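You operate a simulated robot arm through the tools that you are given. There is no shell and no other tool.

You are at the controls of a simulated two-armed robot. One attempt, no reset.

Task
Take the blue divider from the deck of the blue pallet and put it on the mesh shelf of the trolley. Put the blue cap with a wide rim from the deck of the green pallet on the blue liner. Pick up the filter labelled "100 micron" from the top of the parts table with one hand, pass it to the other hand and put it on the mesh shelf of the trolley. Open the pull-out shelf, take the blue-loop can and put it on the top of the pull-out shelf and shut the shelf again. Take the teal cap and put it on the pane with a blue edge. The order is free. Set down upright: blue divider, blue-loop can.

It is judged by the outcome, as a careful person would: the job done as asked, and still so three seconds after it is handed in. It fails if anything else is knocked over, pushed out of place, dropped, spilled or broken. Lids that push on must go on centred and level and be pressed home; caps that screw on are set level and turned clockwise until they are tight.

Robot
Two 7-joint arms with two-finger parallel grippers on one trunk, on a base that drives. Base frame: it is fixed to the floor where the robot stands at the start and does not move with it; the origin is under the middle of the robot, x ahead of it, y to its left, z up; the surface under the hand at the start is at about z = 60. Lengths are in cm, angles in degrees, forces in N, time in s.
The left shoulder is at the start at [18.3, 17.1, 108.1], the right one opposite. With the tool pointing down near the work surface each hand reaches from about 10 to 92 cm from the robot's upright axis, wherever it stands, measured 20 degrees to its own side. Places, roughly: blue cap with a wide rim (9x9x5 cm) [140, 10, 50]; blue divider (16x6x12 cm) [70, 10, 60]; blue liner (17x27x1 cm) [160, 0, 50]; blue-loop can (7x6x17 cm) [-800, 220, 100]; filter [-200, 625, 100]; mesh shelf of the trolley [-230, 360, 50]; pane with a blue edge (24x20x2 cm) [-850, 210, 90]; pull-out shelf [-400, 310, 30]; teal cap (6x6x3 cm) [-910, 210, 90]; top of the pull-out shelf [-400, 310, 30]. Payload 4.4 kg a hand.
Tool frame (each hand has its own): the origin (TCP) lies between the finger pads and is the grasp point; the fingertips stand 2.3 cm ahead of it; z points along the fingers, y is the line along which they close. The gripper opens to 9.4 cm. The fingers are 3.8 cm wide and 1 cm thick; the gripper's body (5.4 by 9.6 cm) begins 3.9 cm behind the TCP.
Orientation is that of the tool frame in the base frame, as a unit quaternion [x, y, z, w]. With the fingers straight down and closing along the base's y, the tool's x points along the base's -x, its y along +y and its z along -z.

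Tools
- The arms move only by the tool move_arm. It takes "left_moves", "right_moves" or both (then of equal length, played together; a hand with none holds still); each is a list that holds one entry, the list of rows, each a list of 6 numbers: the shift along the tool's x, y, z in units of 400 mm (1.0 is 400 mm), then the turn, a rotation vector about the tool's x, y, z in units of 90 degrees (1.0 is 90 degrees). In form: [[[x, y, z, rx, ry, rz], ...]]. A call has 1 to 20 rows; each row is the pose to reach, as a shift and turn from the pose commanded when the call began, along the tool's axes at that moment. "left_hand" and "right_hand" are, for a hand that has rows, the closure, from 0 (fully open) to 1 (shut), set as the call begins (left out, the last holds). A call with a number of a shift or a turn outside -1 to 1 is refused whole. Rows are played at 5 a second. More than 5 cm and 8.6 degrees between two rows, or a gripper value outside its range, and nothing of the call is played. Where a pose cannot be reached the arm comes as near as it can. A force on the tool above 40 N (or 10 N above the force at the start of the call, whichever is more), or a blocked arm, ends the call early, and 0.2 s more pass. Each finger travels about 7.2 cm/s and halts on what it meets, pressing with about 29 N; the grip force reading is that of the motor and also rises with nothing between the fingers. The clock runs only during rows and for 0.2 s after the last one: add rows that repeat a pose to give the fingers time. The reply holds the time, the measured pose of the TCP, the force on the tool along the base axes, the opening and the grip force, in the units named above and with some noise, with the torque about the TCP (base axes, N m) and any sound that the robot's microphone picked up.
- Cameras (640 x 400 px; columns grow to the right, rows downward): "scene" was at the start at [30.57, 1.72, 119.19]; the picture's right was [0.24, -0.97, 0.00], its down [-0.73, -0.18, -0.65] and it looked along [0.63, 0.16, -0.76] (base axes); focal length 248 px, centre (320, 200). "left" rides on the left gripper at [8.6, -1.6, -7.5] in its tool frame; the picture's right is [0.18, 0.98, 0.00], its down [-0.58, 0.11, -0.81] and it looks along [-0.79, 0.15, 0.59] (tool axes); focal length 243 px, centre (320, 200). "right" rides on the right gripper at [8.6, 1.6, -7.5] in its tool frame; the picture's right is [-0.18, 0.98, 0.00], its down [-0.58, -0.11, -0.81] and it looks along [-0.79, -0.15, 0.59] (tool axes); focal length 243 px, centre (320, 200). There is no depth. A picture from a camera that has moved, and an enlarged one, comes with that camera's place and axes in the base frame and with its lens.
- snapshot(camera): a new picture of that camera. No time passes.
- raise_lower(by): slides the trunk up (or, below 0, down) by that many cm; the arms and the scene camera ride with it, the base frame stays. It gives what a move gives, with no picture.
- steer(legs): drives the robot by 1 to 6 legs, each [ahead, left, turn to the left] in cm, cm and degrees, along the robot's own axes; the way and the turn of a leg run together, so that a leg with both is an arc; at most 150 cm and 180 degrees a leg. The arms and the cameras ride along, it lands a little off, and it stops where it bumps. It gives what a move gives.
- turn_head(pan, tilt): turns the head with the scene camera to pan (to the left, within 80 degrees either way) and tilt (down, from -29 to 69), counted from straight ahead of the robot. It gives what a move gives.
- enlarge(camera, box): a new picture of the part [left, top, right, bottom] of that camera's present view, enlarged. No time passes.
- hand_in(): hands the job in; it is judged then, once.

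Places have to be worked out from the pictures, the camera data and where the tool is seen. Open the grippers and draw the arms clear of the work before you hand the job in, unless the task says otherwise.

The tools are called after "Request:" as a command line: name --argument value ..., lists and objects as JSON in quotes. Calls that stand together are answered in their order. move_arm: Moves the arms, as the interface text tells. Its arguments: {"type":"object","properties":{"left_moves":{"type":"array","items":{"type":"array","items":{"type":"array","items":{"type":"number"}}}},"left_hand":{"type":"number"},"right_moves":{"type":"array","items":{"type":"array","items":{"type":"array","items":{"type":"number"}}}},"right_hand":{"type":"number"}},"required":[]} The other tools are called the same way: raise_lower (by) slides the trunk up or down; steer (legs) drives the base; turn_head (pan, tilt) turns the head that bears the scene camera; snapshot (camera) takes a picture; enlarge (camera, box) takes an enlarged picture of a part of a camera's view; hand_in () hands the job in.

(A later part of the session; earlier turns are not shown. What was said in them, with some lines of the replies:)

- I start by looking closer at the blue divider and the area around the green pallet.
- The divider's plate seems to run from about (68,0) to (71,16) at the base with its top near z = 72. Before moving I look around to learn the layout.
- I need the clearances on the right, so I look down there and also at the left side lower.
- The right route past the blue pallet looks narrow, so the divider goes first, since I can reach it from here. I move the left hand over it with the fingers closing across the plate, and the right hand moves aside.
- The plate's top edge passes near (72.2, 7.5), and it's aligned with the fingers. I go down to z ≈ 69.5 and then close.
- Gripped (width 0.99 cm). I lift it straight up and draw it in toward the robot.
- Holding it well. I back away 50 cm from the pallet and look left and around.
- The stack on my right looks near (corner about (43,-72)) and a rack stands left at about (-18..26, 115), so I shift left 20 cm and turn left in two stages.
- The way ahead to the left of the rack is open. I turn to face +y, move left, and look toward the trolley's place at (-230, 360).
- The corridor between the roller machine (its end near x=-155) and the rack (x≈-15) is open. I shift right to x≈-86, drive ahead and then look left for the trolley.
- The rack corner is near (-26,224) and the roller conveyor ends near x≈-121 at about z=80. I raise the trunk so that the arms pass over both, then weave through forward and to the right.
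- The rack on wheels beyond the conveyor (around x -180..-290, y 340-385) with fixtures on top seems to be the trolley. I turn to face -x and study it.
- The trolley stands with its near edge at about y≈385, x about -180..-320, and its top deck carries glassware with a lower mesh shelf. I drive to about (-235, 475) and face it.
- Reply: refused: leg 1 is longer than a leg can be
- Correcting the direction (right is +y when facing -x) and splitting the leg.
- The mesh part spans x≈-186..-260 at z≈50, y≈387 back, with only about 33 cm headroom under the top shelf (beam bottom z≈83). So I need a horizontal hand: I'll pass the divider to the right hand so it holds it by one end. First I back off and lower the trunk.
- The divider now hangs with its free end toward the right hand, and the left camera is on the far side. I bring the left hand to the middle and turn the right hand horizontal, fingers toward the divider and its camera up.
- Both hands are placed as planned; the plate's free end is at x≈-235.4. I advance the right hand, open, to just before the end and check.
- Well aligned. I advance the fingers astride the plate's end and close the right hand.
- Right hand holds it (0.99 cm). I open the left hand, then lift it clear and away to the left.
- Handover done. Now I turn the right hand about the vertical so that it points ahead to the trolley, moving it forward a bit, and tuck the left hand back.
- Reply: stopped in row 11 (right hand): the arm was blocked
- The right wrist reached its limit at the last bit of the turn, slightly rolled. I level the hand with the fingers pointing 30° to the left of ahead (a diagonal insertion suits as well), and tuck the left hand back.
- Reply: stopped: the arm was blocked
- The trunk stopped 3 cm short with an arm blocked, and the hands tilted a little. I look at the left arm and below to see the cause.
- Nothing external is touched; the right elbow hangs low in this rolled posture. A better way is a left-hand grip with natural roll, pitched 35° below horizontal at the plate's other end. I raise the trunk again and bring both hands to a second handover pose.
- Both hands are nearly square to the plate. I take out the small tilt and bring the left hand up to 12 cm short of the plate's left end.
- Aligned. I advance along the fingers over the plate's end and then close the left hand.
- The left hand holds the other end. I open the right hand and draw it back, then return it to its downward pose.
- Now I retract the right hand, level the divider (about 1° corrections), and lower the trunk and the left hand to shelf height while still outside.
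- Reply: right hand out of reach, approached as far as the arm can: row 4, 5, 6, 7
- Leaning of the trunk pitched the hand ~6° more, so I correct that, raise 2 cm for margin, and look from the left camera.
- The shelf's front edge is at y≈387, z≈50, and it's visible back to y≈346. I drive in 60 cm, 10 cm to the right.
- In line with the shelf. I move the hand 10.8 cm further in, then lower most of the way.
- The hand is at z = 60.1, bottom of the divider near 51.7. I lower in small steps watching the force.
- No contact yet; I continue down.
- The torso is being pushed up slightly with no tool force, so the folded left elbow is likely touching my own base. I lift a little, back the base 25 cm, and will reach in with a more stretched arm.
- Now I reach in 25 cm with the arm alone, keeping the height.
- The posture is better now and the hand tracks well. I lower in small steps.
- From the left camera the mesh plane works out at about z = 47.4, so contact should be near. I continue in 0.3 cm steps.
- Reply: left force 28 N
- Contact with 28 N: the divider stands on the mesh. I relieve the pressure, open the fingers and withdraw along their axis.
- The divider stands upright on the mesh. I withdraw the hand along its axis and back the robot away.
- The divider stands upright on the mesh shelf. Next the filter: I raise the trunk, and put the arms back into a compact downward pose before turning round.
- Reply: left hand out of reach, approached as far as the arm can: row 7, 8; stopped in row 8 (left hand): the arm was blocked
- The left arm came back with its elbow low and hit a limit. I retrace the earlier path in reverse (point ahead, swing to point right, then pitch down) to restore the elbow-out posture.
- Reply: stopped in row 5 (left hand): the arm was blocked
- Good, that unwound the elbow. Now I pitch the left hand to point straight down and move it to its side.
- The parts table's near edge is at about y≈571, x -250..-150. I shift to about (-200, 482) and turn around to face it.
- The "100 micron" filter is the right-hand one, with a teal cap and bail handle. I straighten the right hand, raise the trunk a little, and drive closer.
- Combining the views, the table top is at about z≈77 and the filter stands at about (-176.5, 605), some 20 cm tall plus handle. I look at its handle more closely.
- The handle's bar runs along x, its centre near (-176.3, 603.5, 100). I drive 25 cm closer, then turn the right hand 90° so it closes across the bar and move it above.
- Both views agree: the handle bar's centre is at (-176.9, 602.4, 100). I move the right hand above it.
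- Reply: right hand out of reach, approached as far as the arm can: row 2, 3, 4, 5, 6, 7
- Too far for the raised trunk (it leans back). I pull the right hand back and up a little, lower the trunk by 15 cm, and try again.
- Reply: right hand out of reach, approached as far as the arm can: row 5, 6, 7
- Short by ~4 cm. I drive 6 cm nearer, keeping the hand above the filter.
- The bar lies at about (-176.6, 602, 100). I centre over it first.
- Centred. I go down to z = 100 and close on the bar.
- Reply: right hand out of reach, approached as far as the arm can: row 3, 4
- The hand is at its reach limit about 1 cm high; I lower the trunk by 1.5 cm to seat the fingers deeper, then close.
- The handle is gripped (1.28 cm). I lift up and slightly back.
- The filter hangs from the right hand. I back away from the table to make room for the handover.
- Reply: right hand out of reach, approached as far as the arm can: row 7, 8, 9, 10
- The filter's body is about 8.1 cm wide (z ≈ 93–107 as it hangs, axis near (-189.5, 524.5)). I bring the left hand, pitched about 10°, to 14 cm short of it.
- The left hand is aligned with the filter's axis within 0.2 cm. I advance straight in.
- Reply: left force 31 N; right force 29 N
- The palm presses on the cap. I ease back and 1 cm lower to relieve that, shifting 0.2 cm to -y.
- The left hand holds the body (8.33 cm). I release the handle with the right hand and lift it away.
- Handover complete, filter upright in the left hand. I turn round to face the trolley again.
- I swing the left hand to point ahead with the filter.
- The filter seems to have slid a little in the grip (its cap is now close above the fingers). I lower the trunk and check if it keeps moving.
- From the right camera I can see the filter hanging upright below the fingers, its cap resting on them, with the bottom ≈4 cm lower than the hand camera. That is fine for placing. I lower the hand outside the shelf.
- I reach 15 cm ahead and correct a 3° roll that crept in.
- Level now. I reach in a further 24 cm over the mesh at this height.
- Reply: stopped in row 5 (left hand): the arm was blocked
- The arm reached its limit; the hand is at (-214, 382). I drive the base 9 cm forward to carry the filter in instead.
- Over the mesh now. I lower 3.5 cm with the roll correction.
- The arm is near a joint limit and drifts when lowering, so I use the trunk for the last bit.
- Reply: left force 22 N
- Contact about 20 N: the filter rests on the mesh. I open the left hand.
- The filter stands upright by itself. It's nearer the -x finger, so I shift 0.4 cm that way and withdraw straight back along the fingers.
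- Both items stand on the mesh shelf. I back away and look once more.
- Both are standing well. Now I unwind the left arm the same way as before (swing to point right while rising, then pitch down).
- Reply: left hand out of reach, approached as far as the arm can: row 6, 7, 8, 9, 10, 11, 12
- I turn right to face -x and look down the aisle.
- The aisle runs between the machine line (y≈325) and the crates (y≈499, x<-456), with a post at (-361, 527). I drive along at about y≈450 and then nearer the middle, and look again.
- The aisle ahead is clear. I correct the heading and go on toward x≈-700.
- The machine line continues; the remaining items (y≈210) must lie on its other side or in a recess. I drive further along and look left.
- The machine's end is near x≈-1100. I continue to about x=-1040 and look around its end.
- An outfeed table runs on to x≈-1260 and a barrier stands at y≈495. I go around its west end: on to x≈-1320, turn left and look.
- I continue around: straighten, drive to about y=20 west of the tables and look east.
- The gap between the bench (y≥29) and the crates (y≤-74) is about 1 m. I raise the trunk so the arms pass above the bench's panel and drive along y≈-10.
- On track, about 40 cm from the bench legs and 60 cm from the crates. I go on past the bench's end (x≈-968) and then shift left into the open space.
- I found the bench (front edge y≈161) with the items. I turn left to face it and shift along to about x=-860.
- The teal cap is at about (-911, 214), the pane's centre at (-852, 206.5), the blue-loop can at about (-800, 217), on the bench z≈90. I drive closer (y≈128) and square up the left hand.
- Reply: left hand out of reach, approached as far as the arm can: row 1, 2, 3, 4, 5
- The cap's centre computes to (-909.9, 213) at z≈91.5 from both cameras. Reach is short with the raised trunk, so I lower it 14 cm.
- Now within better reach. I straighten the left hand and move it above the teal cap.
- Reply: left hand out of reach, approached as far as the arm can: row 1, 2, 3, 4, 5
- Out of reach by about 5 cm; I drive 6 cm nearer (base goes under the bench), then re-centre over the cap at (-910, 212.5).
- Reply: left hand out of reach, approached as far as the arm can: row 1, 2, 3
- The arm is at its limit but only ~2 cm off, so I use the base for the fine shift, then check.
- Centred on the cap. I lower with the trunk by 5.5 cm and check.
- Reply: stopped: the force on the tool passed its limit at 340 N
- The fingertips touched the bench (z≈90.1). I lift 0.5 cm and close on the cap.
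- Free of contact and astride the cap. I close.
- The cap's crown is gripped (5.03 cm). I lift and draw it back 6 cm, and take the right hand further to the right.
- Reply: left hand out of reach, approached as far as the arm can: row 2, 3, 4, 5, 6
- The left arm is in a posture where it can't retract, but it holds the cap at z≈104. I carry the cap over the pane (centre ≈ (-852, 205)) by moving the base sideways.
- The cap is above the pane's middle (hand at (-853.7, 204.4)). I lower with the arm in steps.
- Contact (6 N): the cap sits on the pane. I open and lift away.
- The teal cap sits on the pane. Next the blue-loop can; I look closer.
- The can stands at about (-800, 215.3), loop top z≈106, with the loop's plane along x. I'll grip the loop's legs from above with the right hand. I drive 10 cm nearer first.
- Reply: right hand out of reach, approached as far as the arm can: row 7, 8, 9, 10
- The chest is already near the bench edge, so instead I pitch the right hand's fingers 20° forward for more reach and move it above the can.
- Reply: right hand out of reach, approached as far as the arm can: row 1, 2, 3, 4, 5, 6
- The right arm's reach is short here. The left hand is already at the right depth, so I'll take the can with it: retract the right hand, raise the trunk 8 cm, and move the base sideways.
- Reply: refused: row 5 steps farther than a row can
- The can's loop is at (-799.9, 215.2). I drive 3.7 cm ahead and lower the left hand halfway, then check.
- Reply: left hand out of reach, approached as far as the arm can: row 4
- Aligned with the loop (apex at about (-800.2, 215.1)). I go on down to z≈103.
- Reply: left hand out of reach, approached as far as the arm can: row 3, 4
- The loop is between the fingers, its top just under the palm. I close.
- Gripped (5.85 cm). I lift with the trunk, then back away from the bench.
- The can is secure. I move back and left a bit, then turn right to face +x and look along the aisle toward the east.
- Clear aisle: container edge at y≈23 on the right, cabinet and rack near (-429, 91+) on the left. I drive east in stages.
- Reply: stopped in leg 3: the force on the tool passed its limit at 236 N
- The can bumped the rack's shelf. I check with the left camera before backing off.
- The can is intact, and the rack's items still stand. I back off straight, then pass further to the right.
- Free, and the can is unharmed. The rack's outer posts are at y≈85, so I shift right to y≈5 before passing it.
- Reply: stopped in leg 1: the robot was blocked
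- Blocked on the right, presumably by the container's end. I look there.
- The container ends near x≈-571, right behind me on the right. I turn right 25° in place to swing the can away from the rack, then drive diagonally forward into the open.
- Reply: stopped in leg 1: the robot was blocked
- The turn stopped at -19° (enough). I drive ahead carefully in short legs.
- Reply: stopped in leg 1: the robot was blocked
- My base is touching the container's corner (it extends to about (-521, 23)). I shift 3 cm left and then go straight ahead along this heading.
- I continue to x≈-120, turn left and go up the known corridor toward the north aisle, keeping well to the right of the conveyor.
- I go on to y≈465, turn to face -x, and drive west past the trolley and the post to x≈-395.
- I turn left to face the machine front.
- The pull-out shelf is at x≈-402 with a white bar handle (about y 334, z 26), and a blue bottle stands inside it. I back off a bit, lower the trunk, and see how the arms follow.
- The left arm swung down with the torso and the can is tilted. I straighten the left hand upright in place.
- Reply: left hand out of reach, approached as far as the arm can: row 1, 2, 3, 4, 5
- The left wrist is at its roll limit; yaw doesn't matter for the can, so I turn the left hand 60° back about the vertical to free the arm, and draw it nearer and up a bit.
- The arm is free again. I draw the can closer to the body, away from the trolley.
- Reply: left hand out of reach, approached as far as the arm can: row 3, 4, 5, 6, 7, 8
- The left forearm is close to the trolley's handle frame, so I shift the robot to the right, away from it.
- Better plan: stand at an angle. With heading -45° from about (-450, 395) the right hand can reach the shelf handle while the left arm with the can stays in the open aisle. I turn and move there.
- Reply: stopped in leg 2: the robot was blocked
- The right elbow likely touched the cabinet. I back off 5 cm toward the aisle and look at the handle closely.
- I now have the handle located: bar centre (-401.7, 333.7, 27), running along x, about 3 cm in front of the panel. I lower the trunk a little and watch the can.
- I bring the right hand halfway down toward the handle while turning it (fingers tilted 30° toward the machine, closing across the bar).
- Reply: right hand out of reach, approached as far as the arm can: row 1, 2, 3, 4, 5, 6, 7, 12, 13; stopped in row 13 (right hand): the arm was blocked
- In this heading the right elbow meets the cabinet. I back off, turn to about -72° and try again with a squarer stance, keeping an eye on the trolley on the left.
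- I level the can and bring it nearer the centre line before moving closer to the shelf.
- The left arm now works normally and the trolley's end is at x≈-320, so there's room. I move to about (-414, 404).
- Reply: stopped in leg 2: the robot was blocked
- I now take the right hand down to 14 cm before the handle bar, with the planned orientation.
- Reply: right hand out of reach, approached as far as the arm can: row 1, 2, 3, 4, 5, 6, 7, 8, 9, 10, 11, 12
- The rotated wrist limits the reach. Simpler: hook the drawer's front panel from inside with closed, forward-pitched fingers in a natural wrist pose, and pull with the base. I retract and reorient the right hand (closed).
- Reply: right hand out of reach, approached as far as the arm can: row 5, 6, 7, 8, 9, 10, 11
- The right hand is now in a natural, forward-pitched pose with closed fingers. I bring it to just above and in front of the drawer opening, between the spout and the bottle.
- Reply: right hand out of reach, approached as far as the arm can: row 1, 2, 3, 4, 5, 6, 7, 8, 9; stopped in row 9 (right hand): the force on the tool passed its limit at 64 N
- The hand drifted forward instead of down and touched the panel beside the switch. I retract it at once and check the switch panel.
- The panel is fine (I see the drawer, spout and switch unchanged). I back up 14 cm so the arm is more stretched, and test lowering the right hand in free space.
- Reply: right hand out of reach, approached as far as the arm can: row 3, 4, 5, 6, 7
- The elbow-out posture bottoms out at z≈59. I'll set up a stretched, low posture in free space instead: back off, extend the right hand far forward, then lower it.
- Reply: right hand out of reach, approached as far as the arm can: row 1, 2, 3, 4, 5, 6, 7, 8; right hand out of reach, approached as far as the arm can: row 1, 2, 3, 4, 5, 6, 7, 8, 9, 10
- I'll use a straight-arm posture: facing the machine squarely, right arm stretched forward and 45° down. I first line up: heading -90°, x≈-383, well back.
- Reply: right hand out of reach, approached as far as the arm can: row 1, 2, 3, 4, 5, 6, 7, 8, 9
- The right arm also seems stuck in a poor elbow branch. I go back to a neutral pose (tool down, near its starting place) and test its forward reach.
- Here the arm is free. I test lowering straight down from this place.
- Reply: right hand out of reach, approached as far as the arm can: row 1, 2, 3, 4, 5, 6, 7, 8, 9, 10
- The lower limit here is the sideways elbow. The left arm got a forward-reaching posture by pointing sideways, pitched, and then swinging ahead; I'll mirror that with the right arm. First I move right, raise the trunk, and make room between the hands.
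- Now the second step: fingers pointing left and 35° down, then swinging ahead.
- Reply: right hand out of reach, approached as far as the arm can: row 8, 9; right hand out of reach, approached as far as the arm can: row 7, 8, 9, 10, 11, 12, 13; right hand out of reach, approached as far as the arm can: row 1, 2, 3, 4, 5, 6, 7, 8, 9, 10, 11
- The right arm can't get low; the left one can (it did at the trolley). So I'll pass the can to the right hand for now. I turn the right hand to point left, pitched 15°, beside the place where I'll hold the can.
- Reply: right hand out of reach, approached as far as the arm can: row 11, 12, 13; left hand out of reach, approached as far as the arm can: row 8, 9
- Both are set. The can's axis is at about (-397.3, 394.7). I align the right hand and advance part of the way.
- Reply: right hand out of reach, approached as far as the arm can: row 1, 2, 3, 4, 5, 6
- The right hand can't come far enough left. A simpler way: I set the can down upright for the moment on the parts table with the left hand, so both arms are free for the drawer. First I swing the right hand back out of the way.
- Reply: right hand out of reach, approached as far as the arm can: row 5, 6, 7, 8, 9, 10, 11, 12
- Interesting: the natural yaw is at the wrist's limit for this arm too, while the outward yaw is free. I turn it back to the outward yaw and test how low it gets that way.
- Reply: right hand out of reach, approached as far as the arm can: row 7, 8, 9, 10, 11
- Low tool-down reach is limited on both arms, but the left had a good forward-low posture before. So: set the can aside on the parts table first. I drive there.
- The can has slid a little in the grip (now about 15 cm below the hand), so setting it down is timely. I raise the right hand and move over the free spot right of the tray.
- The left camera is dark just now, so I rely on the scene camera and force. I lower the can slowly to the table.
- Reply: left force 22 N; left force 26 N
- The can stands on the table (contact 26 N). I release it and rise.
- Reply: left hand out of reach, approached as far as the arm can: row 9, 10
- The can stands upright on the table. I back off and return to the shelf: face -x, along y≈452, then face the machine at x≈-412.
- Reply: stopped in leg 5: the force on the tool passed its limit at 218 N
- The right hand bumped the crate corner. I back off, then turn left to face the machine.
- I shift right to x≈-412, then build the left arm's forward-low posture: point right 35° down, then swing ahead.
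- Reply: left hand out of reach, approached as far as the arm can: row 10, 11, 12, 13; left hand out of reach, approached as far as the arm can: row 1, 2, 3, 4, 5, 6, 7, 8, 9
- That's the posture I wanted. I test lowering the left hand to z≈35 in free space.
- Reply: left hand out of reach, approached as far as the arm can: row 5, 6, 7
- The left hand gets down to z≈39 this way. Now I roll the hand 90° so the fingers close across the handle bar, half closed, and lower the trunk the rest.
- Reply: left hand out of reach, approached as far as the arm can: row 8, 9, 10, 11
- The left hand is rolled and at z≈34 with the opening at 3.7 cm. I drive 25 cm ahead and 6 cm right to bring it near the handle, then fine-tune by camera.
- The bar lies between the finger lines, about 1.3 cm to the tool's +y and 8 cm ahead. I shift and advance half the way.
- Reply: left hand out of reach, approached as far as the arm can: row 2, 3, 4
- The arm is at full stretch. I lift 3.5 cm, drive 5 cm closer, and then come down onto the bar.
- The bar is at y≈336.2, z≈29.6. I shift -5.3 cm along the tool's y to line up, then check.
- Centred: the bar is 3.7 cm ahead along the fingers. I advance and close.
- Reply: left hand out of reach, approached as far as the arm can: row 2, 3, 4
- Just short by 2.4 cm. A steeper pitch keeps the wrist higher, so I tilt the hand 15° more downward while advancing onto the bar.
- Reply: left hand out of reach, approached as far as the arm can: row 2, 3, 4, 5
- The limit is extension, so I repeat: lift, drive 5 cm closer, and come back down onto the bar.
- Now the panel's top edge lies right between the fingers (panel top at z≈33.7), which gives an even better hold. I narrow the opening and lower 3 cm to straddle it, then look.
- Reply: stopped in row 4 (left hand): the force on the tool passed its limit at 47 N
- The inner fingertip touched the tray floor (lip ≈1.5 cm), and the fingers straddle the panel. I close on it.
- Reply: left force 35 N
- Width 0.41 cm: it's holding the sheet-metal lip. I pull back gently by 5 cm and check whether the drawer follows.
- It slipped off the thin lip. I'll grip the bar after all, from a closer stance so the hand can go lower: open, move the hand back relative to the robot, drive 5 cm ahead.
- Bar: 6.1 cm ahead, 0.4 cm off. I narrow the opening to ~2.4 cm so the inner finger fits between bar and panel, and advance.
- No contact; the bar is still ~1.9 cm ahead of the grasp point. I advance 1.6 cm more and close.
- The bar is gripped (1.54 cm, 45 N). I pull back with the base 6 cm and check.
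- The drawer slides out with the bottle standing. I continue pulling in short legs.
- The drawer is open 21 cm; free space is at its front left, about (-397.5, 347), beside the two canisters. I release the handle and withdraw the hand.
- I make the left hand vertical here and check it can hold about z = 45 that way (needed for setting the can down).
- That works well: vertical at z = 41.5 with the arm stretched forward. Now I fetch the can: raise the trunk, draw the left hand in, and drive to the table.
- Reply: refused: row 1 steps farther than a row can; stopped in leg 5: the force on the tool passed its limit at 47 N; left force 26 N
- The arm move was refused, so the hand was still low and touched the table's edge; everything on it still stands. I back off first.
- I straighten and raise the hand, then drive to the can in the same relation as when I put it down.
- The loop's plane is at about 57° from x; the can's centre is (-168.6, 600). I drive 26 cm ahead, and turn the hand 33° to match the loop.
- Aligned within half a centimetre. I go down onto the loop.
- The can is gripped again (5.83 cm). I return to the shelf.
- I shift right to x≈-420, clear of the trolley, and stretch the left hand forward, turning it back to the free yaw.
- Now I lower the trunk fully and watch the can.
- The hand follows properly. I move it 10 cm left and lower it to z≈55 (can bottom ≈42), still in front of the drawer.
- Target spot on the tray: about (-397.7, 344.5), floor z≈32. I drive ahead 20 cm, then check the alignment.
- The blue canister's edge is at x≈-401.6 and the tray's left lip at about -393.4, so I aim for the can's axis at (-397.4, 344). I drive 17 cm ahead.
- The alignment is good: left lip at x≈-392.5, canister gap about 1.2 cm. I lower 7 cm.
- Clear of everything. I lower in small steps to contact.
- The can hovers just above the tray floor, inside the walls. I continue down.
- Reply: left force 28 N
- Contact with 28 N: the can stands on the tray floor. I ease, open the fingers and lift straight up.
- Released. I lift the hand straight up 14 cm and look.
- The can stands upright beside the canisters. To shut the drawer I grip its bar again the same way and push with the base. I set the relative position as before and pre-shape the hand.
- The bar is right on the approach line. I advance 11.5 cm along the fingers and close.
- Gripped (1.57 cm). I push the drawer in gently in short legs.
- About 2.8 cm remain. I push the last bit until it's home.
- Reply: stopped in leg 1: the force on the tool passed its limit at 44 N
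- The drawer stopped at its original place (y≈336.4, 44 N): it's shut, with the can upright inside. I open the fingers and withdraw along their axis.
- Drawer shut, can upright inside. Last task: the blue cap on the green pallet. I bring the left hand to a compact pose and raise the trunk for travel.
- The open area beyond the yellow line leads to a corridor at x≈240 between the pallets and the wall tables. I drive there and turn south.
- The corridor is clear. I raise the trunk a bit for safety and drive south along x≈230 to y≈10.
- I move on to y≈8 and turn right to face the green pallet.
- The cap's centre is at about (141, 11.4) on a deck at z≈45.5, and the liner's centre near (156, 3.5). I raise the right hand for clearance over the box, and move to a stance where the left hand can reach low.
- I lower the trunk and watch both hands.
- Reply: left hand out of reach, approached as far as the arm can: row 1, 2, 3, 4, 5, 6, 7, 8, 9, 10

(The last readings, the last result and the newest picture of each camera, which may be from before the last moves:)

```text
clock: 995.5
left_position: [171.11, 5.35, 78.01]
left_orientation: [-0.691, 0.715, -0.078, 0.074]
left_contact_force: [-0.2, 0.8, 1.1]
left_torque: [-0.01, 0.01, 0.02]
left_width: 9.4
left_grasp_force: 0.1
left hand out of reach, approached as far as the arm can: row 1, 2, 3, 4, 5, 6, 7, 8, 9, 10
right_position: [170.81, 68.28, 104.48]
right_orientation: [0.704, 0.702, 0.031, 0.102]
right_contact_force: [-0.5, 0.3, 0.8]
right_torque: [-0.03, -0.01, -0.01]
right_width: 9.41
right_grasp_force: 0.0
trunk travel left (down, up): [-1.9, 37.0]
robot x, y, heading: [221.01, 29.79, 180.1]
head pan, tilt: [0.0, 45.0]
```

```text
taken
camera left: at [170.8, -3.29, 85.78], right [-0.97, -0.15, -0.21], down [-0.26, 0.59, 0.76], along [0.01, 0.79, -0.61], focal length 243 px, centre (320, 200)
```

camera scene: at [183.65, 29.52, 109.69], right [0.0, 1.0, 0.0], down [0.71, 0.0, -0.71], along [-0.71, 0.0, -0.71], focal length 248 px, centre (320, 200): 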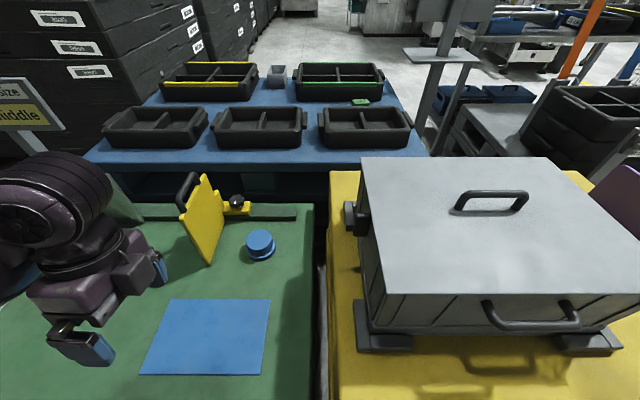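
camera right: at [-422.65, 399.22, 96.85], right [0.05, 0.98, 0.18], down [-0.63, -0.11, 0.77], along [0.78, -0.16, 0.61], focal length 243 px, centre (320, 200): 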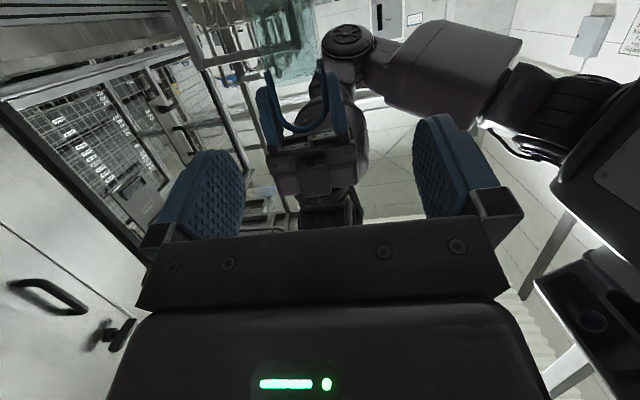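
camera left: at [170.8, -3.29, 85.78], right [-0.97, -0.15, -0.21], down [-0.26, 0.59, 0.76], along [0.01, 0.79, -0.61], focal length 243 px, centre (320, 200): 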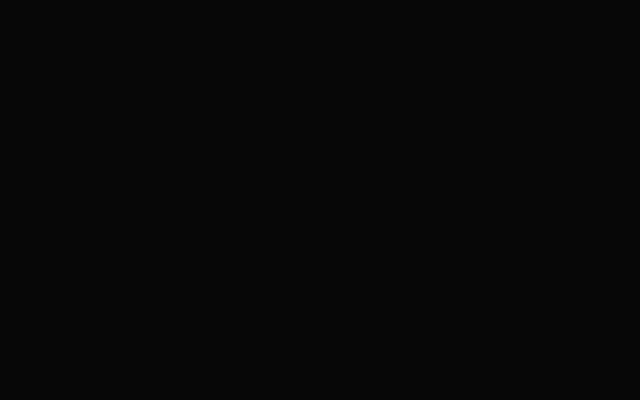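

I had the forward sign reversed for this yaw (no motion resulted). Now I reach forward properly and straighten the tilt.

Request:
move_arm --left_moves '[[[-0.02, 0.09, -0.02, -0.035, 0, 0], [-0.04, 0.18, -0.04, -0.07, 0, 0], [-0.06, 0.27, -0.05, -0.1, 0, 0], [-0.08, 0.36, -0.05, -0.137, 0, 0], [-0.1, 0.45, -0.05, -0.137, 0, 0], [-0.12, 0.54, -0.05, -0.137, 0, 0], [-0.14, 0.63, -0.05, -0.137, 0, 0], [-0.15, 0.7, -0.05, -0.137, 0, 0], [-0.15, 0.7, -0.05, -0.137, 0, 0]]]'

Request:
snapshot --camera "scene"

Request:
snapshot --camera "left"

```text
clock: 997.5
left_position: [143.42, 12.92, 74.06]
left_orientation: [-0.695, 0.719, 0.0, -0.003]
left_contact_force: [1.2, -0.8, 0.3]
left_torque: [0.0, 0.02, 0.02]
left_width: 9.4
left_grasp_force: 0.0
right_position: [170.97, 68.19, 104.37]
right_orientation: [0.704, 0.702, 0.029, 0.102]
right_contact_force: [-0.1, 0.6, -0.2]
right_torque: [-0.02, 0.02, 0.04]
right_width: 9.43
right_grasp_force: 0.2
trunk travel left (down, up): [-1.9, 37.0]
robot x, y, heading: [221.6, 29.58, 179.9]
head pan, tilt: [0.0, 45.0]
```

```text
taken
camera scene: at [183.66, 29.52, 109.7], right [0.0, 1.0, 0.0], down [0.71, 0.0, -0.71], along [-0.71, 0.0, -0.71], focal length 248 px, centre (320, 200)
```

scene: 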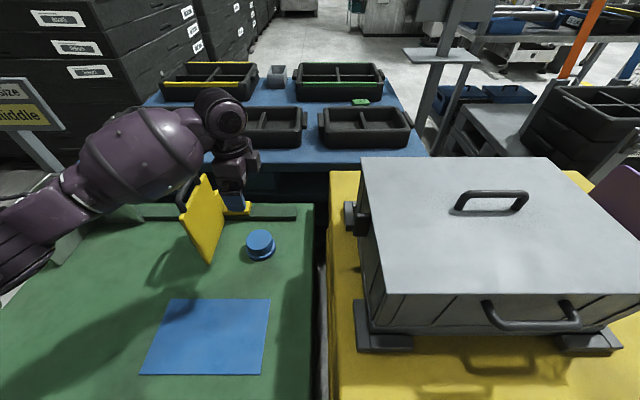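

```text
taken
camera left: at [144.76, 4.16, 81.55], right [-0.99, -0.15, 0.0], down [-0.09, 0.59, 0.81], along [-0.12, 0.8, -0.59], focal length 243 px, centre (320, 200)
```

left: 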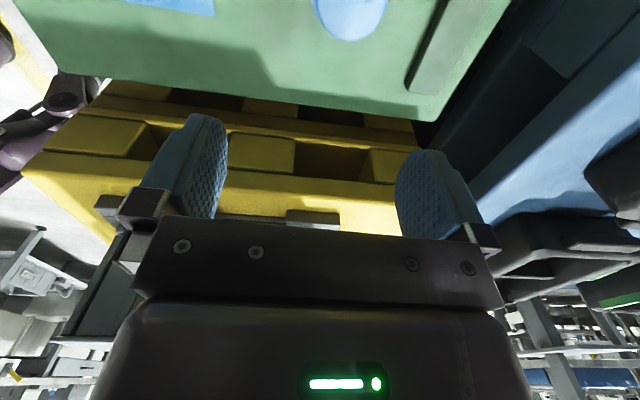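

Nearly above the cap (141, 11.6). I centre and go down to z≈58.

Request:
move_arm --left_moves '[[[0.02, 0.04, 0.08, 0, 0, 0], [0.032, 0.064, 0.16, 0, 0, 0], [0.032, 0.064, 0.25, 0, 0, 0], [0.032, 0.064, 0.33, 0, 0, 0], [0.032, 0.064, 0.4, 0, 0, 0], [0.032, 0.064, 0.4, 0, 0, 0]]]'

Request:
snapshot --camera "left"

Request:
enlarge --camera "scene" --box '[160, 130, 340, 290]'

```text
clock: 998.9
left_position: [140.95, 11.67, 57.91]
left_orientation: [-0.696, 0.718, 0.001, -0.003]
left_contact_force: [0.0, -0.7, -0.6]
left_torque: [-0.01, -0.02, -0.02]
left_width: 9.4
left_grasp_force: 0.0
right_position: [170.88, 68.26, 104.49]
right_orientation: [0.704, 0.702, 0.029, 0.101]
right_contact_force: [-0.6, -0.7, 0.1]
right_torque: [-0.03, 0.0, 0.03]
right_width: 9.42
right_grasp_force: 0.0
trunk travel left (down, up): [-1.9, 37.0]
robot x, y, heading: [221.22, 29.93, 179.8]
head pan, tilt: [0.0, 45.0]
```

```text
taken
camera left: at [142.24, 2.95, 65.41], right [-0.99, -0.15, 0.0], down [-0.09, 0.59, 0.81], along [-0.12, 0.8, -0.59], focal length 243 px, centre (320, 200)
```

left: 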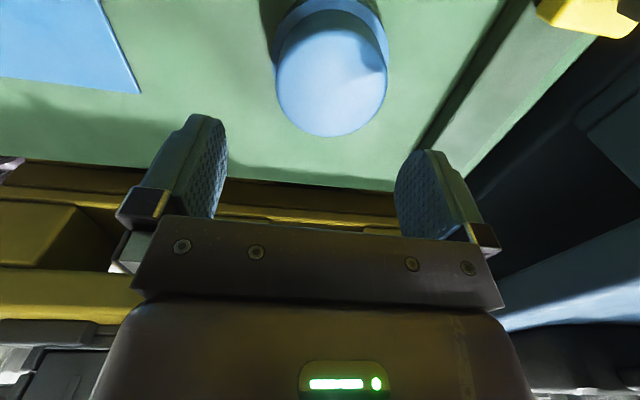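

```text
2.50 times, centred on (250, 210) of scene
camera zoom: at [183.67, 29.52, 109.71], right [0.0, 1.0, 0.0], down [0.71, 0.0, -0.71], along [-0.71, 0.0, -0.71], focal length 621 px, centre (495, 175)
```

zoom: 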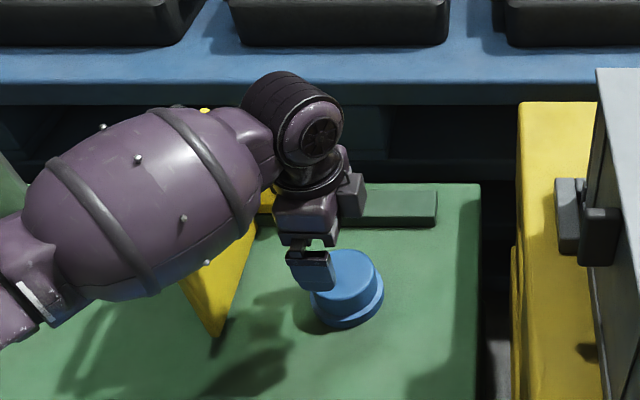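

The crown (≈7.3 cm) is centred at about (140.4, 10.9). I adjust and lower to z = 50 so the fingers grip the crown above the rim.

Request:
move_arm --left_moves '[[[0.021, 0.012, 0.06, 0, 0, 0], [0.021, 0.012, 0.12, 0, 0, 0], [0.021, 0.012, 0.16, 0, 0, 0], [0.021, 0.012, 0.195, 0, 0, 0], [0.021, 0.012, 0.195, 0, 0, 0]]]'

Request:
snapshot --camera "left"

Request:
enlarge --camera "scene" --box '[160, 130, 340, 290]'

```text
clock: 1000.1
left_position: [140.2, 10.96, 50.26]
left_orientation: [-0.696, 0.719, 0.0, -0.003]
left_contact_force: [0.3, 0.0, -1.0]
left_torque: [0.02, 0.0, 0.0]
left_width: 9.4
left_grasp_force: 0.0
right_position: [170.9, 68.2, 104.33]
right_orientation: [0.704, 0.702, 0.029, 0.102]
right_contact_force: [1.3, 0.5, -0.2]
right_torque: [0.0, 0.0, 0.0]
right_width: 9.39
right_grasp_force: 0.2
trunk travel left (down, up): [-1.9, 37.0]
robot x, y, heading: [221.35, 29.54, 180.0]
head pan, tilt: [0.0, 45.0]
```

```text
taken
camera left: at [141.64, 2.25, 57.81], right [-0.99, -0.15, 0.0], down [-0.09, 0.59, 0.81], along [-0.12, 0.8, -0.59], focal length 243 px, centre (320, 200)
```

left: 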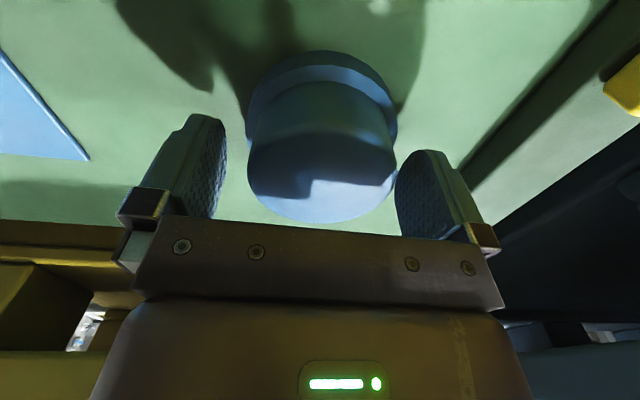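

```text
2.50 times, centred on (250, 210) of scene
camera zoom: at [183.66, 29.52, 109.7], right [0.0, 1.0, 0.0], down [0.71, 0.0, -0.71], along [-0.71, 0.0, -0.71], focal length 621 px, centre (495, 175)
```

zoom: 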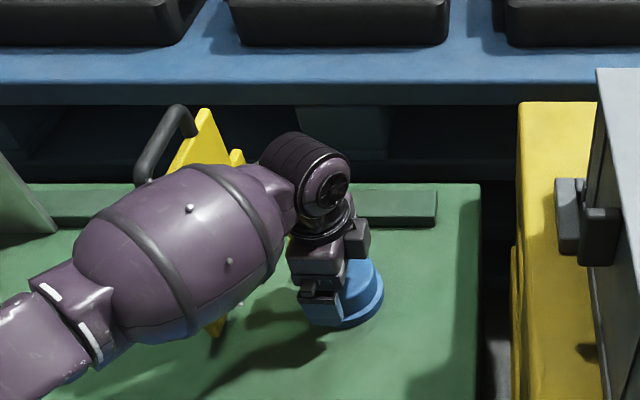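

The cap is a little nearer one finger; I shift 0.6 cm and close.

Request:
move_arm --left_moves '[[[0, 0.014, 0, 0, 0, 0], [0, 0.014, 0, 0, 0, 0]]]'

Request:
move_arm --left_moves '[[[0, 0, 0, 0, 0, 0], [0, 0, 0, 0, 0, 0], [0, 0, 0, 0, 0, 0], [0, 0, 0, 0, 0, 0]]]' --left_hand 1

Request:
snapshot --camera "left"

```text
clock: 1000.7
left_position: [139.77, 11.05, 50.26]
left_orientation: [-0.695, 0.719, 0.0, -0.002]
left_contact_force: [0.8, -0.4, -0.3]
left_torque: [-0.01, 0.01, 0.01]
left_width: 9.41
left_grasp_force: 0.0
right_position: [170.85, 68.28, 104.32]
right_orientation: [0.704, 0.702, 0.03, 0.101]
right_contact_force: [0.0, 0.2, 0.8]
right_torque: [0.02, -0.01, 0.02]
right_width: 9.42
right_grasp_force: 0.1
trunk travel left (down, up): [-1.9, 37.0]
robot x, y, heading: [221.37, 29.83, 180.3]
head pan, tilt: [0.0, 45.0]
```

```text
clock: 1001.7
left_position: [139.67, 11.06, 50.37]
left_orientation: [-0.696, 0.719, 0.001, -0.002]
left_contact_force: [-0.7, 0.2, 0.5]
left_torque: [0.06, -0.1, 0.05]
left_width: 7.46
left_grasp_force: 28.6
right_position: [170.89, 68.33, 104.47]
right_orientation: [0.705, 0.702, 0.03, 0.101]
right_contact_force: [-0.5, -0.5, 0.3]
right_torque: [0.02, -0.01, 0.01]
right_width: 9.41
right_grasp_force: 0.1
trunk travel left (down, up): [-1.9, 37.0]
robot x, y, heading: [221.52, 29.41, 180.0]
head pan, tilt: [0.0, 45.0]
```

```text
taken
camera left: at [141.07, 2.29, 57.82], right [-0.99, -0.15, 0.0], down [-0.09, 0.59, 0.81], along [-0.12, 0.8, -0.59], focal length 243 px, centre (320, 200)
```

left: 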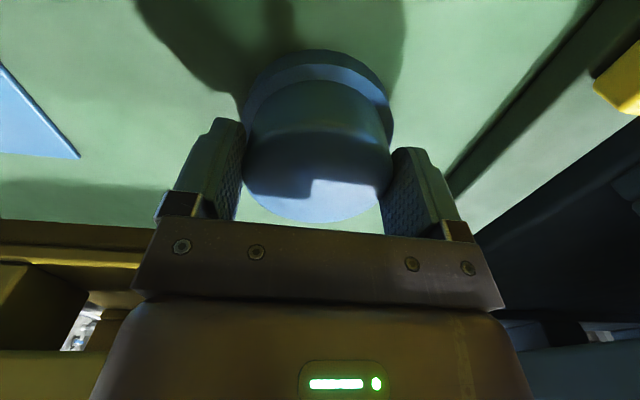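

The cap is gripped (7.46 cm). I lift 9 cm, then carry it back and left with the base to the liner's centre (≈(164.5, 3.3)).

Request:
move_arm --left_moves '[[[0, 0, -0.06, 0, 0, 0], [0, 0, -0.12, 0, 0, 0], [0, 0, -0.18, 0, 0, 0], [0, 0, -0.23, 0, 0, 0], [0, 0, -0.23, 0, 0, 0]]]'

Request:
steer --legs '[[-24.8, 0, 0], [0, 7.5, 0]]'

Request:
snapshot --camera "scene"

Request:
snapshot --camera "left"

```text
clock: 1002.9
left_position: [139.64, 10.9, 59.49]
left_orientation: [-0.695, 0.719, 0.001, -0.002]
left_contact_force: [0.6, 0.9, -2.6]
left_torque: [-0.02, -0.02, -0.02]
left_width: 7.47
left_grasp_force: 29.3
right_position: [170.73, 68.35, 104.3]
right_orientation: [0.704, 0.702, 0.03, 0.102]
right_contact_force: [-0.4, -1.2, -0.2]
right_torque: [0.0, 0.0, 0.02]
right_width: 9.42
right_grasp_force: 0.0
trunk travel left (down, up): [-1.9, 37.0]
robot x, y, heading: [221.47, 29.43, 180.0]
head pan, tilt: [0.0, 45.0]
```

```text
clock: 1005.7
left_position: [164.54, 3.41, 59.4]
left_orientation: [-0.693, 0.72, 0.001, -0.002]
left_contact_force: [0.3, 0.3, -2.5]
left_torque: [0.02, -0.02, 0.04]
left_width: 7.46
left_grasp_force: 29.0
right_position: [196.03, 60.8, 104.4]
right_orientation: [0.705, 0.701, 0.03, 0.103]
right_contact_force: [0.5, 0.1, 0.0]
right_torque: [-0.01, 0.02, 0.05]
right_width: 9.39
right_grasp_force: 0.0
trunk travel left (down, up): [-1.9, 37.0]
robot x, y, heading: [245.94, 22.35, 179.6]
head pan, tilt: [0.0, 45.0]
```

```text
taken
camera scene: at [208.64, 22.03, 109.68], right [0.0, 1.0, 0.0], down [0.71, 0.0, -0.71], along [-0.71, 0.0, -0.71], focal length 248 px, centre (320, 200)
```

scene: 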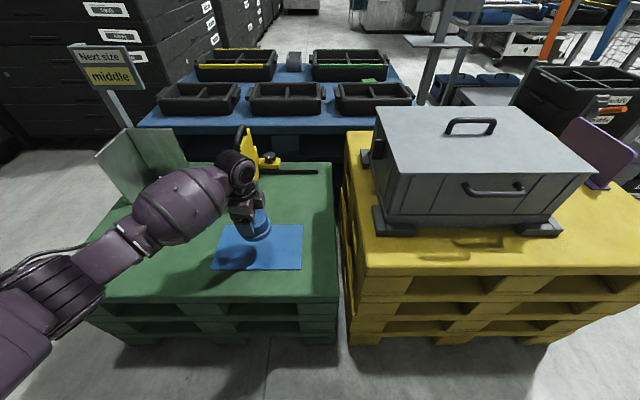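

```text
taken
camera left: at [165.92, -5.17, 66.94], right [-0.99, -0.15, 0.0], down [-0.08, 0.59, 0.81], along [-0.12, 0.8, -0.59], focal length 243 px, centre (320, 200)
```

left: 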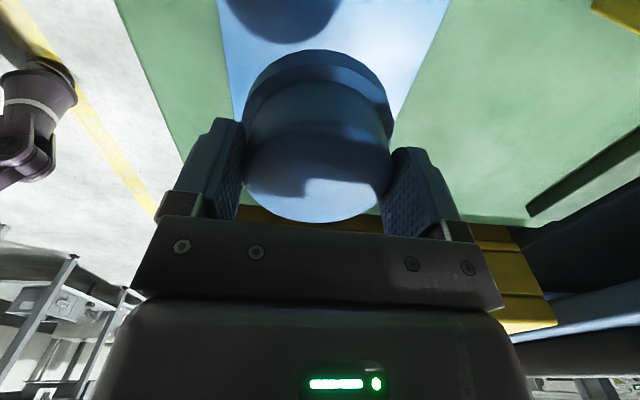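

The cap hangs over the liner's centre. I lower to just above, then in small steps.

Request:
move_arm --left_moves '[[[0, 0, 0.06, 0, 0, 0], [0, 0, 0.12, 0, 0, 0], [0, 0, 0.17, 0, 0, 0], [0, 0, 0.17, 0, 0, 0]]]'

Request:
move_arm --left_moves '[[[0, 0, 0.01, 0, 0, 0], [0, 0, 0.02, 0, 0, 0], [0, 0, 0.02, 0, 0, 0]]]'

Request:
move_arm --left_moves '[[[0, 0, 0.008, 0, 0, 0], [0, 0, 0.014, 0, 0, 0], [0, 0, 0.014, 0, 0, 0]]]'

```text
clock: 1006.7
left_position: [164.55, 3.54, 52.54]
left_orientation: [-0.694, 0.72, 0.001, -0.002]
left_contact_force: [-0.4, 0.9, -1.6]
left_torque: [-0.01, -0.01, 0.03]
left_width: 7.42
left_grasp_force: 29.1
right_position: [196.04, 60.85, 104.29]
right_orientation: [0.705, 0.701, 0.03, 0.101]
right_contact_force: [0.2, 0.3, 0.2]
right_torque: [-0.01, -0.01, 0.02]
right_width: 9.41
right_grasp_force: 0.2
trunk travel left (down, up): [-1.9, 37.0]
robot x, y, heading: [246.27, 22.41, 179.8]
head pan, tilt: [0.0, 45.0]
```

```text
clock: 1007.5
left_position: [164.5, 3.64, 51.81]
left_orientation: [-0.694, 0.72, 0.001, -0.003]
left_contact_force: [0.2, 0.4, -4.2]
left_torque: [-0.02, 0.0, -0.01]
left_width: 7.45
left_grasp_force: 28.6
right_position: [195.88, 60.89, 104.32]
right_orientation: [0.705, 0.701, 0.03, 0.102]
right_contact_force: [0.1, -0.1, -0.2]
right_torque: [0.0, 0.02, 0.03]
right_width: 9.43
right_grasp_force: 0.1
trunk travel left (down, up): [-1.9, 37.0]
robot x, y, heading: [246.31, 22.12, 179.7]
head pan, tilt: [0.0, 45.0]
```

```text
clock: 1008.3
left_position: [164.61, 3.41, 51.23]
left_orientation: [-0.694, 0.72, 0.0, -0.002]
left_contact_force: [0.1, -0.3, -3.5]
left_torque: [0.01, 0.04, 0.03]
left_width: 7.44
left_grasp_force: 29.0
right_position: [195.97, 60.75, 104.29]
right_orientation: [0.706, 0.7, 0.03, 0.103]
right_contact_force: [-0.3, 0.1, -0.1]
right_torque: [0.0, -0.02, 0.02]
right_width: 9.37
right_grasp_force: 0.0
trunk travel left (down, up): [-1.9, 37.0]
robot x, y, heading: [246.72, 21.98, 179.8]
head pan, tilt: [0.0, 45.0]
```

Request:
move_arm --left_moves '[[[0, 0, 0.006, 0, 0, 0], [0, 0, 0.012, 0, 0, 0], [0, 0, 0.012, 0, 0, 0]]]'

Request:
move_arm --left_moves '[[[0, 0, 0.006, 0, 0, 0], [0, 0, 0.012, 0, 0, 0], [0, 0, 0.012, 0, 0, 0]]]'

```text
clock: 1009.1
left_position: [164.56, 3.54, 50.75]
left_orientation: [-0.694, 0.72, 0.001, -0.002]
left_contact_force: [-0.1, -0.3, -3.0]
left_torque: [-0.04, -0.01, -0.04]
left_width: 7.46
left_grasp_force: 28.8
right_position: [196.01, 60.81, 104.34]
right_orientation: [0.705, 0.701, 0.03, 0.103]
right_contact_force: [-0.5, 0.2, 0.0]
right_torque: [-0.01, 0.02, 0.0]
right_width: 9.41
right_grasp_force: 0.1
trunk travel left (down, up): [-1.9, 37.0]
robot x, y, heading: [246.3, 22.36, 179.7]
head pan, tilt: [0.0, 45.0]
```

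```text
clock: 1009.9
left_position: [164.42, 3.65, 50.67]
left_orientation: [-0.694, 0.72, 0.003, -0.003]
left_contact_force: [2.6, -2.0, 16.0]
left_torque: [-0.07, -0.57, 0.04]
left_width: 7.44
left_grasp_force: 29.1
right_position: [196.17, 60.71, 104.55]
right_orientation: [0.705, 0.701, 0.029, 0.102]
right_contact_force: [0.0, 0.3, 0.3]
right_torque: [0.0, 0.0, 0.0]
right_width: 9.4
right_grasp_force: 0.1
trunk travel left (down, up): [-1.9, 37.0]
robot x, y, heading: [246.33, 22.06, 179.8]
head pan, tilt: [0.0, 45.0]
```

Contact (16 N): the cap rests on the liner. I open and lift away.

Request:
move_arm --left_moves '[[[0, 0, 0, 0, 0, 0], [0, 0, 0, 0, 0, 0], [0, 0, 0, 0, 0, 0], [0, 0, 0, 0, 0, 0], [0, 0, -0.08, 0, 0, 0], [0, 0, -0.18, 0, 0, 0], [0, 0, -0.28, 0, 0, 0], [0, 0, -0.38, 0, 0, 0], [0, 0, -0.48, 0, 0, 0], [0, 0, -0.48, 0, 0, 0]]]' --left_hand 0

Request:
snapshot --camera "left"

Request:
enlarge --camera "scene" --box '[160, 130, 340, 290]'

```text
clock: 1012.1
left_position: [164.77, 3.57, 69.52]
left_orientation: [-0.694, 0.72, 0.0, -0.001]
left_contact_force: [-0.1, -1.1, -0.3]
left_torque: [0.0, 0.06, 0.0]
left_width: 9.38
left_grasp_force: 0.1
right_position: [195.9, 60.71, 104.36]
right_orientation: [0.706, 0.701, 0.03, 0.102]
right_contact_force: [0.8, 0.6, -0.6]
right_torque: [0.0, -0.03, -0.01]
right_width: 9.39
right_grasp_force: 0.0
trunk travel left (down, up): [-1.9, 37.0]
robot x, y, heading: [246.42, 21.82, 179.7]
head pan, tilt: [0.0, 45.0]
```

```text
taken
camera left: at [166.05, -5.1, 76.97], right [-0.99, -0.15, 0.0], down [-0.09, 0.59, 0.81], along [-0.12, 0.8, -0.59], focal length 243 px, centre (320, 200)
```

left: 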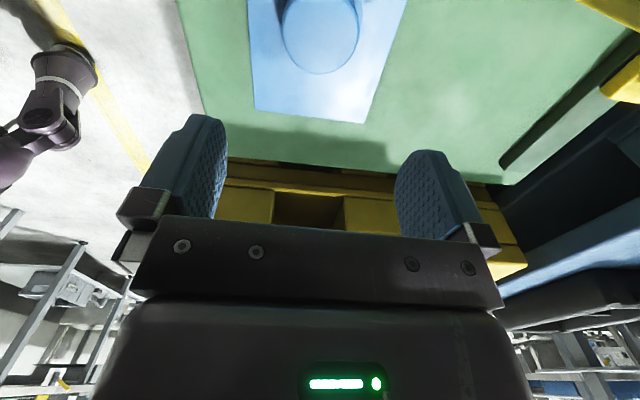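

```text
2.50 times, centred on (250, 210) of scene
camera zoom: at [208.63, 22.05, 109.67], right [0.0, 1.0, 0.0], down [0.71, 0.0, -0.71], along [-0.71, 0.0, -0.71], focal length 621 px, centre (495, 175)
```

zoom: 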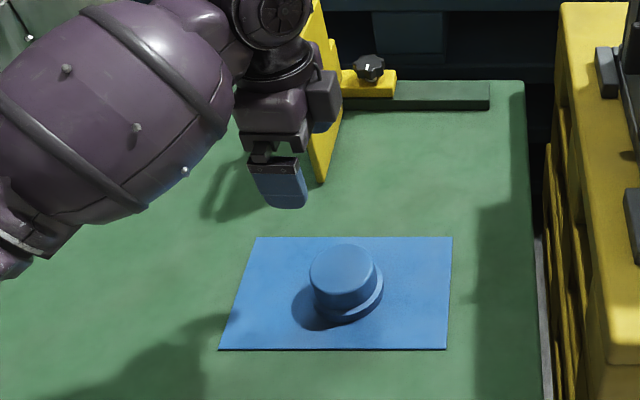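

The cap sits centred on the liner. I back off a little, raise the arms clear and take a last look.

Request:
raise_lower --by 20

Request:
steer --legs '[[-14, 0, 0]]'

Request:
snapshot --camera "scene"

```text
clock: 1014.3
left_position: [164.57, 3.62, 89.21]
left_orientation: [-0.694, 0.72, -0.001, -0.002]
left_contact_force: [-0.9, -0.9, 0.0]
left_torque: [-0.01, -0.01, 0.04]
left_width: 9.4
left_grasp_force: 0.0
right_position: [195.87, 60.79, 124.18]
right_orientation: [0.706, 0.7, 0.031, 0.104]
right_contact_force: [0.2, -0.2, -0.5]
right_torque: [0.02, -0.04, 0.0]
right_width: 9.4
right_grasp_force: 0.1
trunk travel left (down, up): [-21.9, 17.0]
robot x, y, heading: [246.49, 22.16, 180.1]
head pan, tilt: [0.0, 45.0]
```

```text
clock: 1015.6
left_position: [178.51, 3.52, 89.56]
left_orientation: [-0.694, 0.72, 0.001, -0.001]
left_contact_force: [0.3, 0.8, -1.2]
left_torque: [0.0, -0.03, 0.0]
left_width: 9.38
left_grasp_force: 0.2
right_position: [209.71, 60.72, 124.45]
right_orientation: [0.705, 0.701, 0.03, 0.102]
right_contact_force: [0.2, 0.5, 1.6]
right_torque: [-0.01, 0.02, 0.0]
right_width: 9.4
right_grasp_force: 0.0
trunk travel left (down, up): [-21.9, 17.0]
robot x, y, heading: [259.9, 21.68, 180.0]
head pan, tilt: [0.0, 45.0]
```

```text
taken
camera scene: at [240.85, 21.93, 133.64], right [0.0, 1.0, 0.0], down [0.71, 0.0, -0.71], along [-0.71, 0.0, -0.71], focal length 248 px, centre (320, 200)
```

scene: 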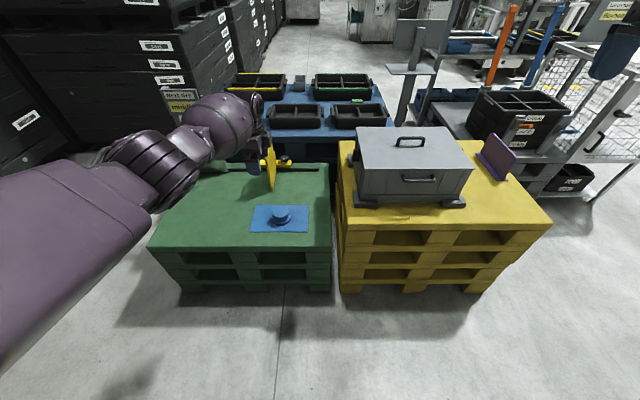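

Everything asked for is in place: the cap is on the liner, the divider and the filter are on the mesh shelf, the can is on the shut pull-out shelf, and the teal cap is on the pane. The grippers are open and the arms clear, so I hand the job in.

Request:
hand_in

```text
The job is handed in.
```

I finished all five tasks and handed the job in. I saw each item in place when I set it down, but I did not revisit the earlier ones before handing in.

- **Blue divider:** it stands upright on the trolley's mesh shelf.
- **Blue cap with a wide rim:** it sits about centred on the blue liner on the green pallet.
- **"100 micron" filter:** the right hand picked it up and passed it to the left. It stands on the mesh shelf beside the divider.
- **Blue-loop can:** it stands upright in the pull-out shelf, next to two canisters that were already there. The shelf is shut and stopped where it was before I opened it. While freeing my hands to open the shelf, I set the can on the parts table for a while.
- **Teal cap:** it sits on the pane with the blue edge.

I also bumped a few things. I saw nothing knocked over or dropped, but some may have shifted slightly:

- **Storage rack near the wash line:** the can, in my left hand, hit a shelf of this rack at about 236 N. The can and the rack's items were still standing afterwards.
- **Bench:** my fingertips pressed down on it beside the teal cap, peaking at about 340 N.
- **Crate stack:** my right hand hit its corner at about 218 N.
- **Parts table:** my left hand touched its front edge at about 47 N.
- **Skimmer switch panel:** my closed fingers pressed it right beside the switch at about 64 N. The switch looked unchanged.
- **Other contacts:** my base touched the water container, and my right elbow pushed against the wash cabinet.
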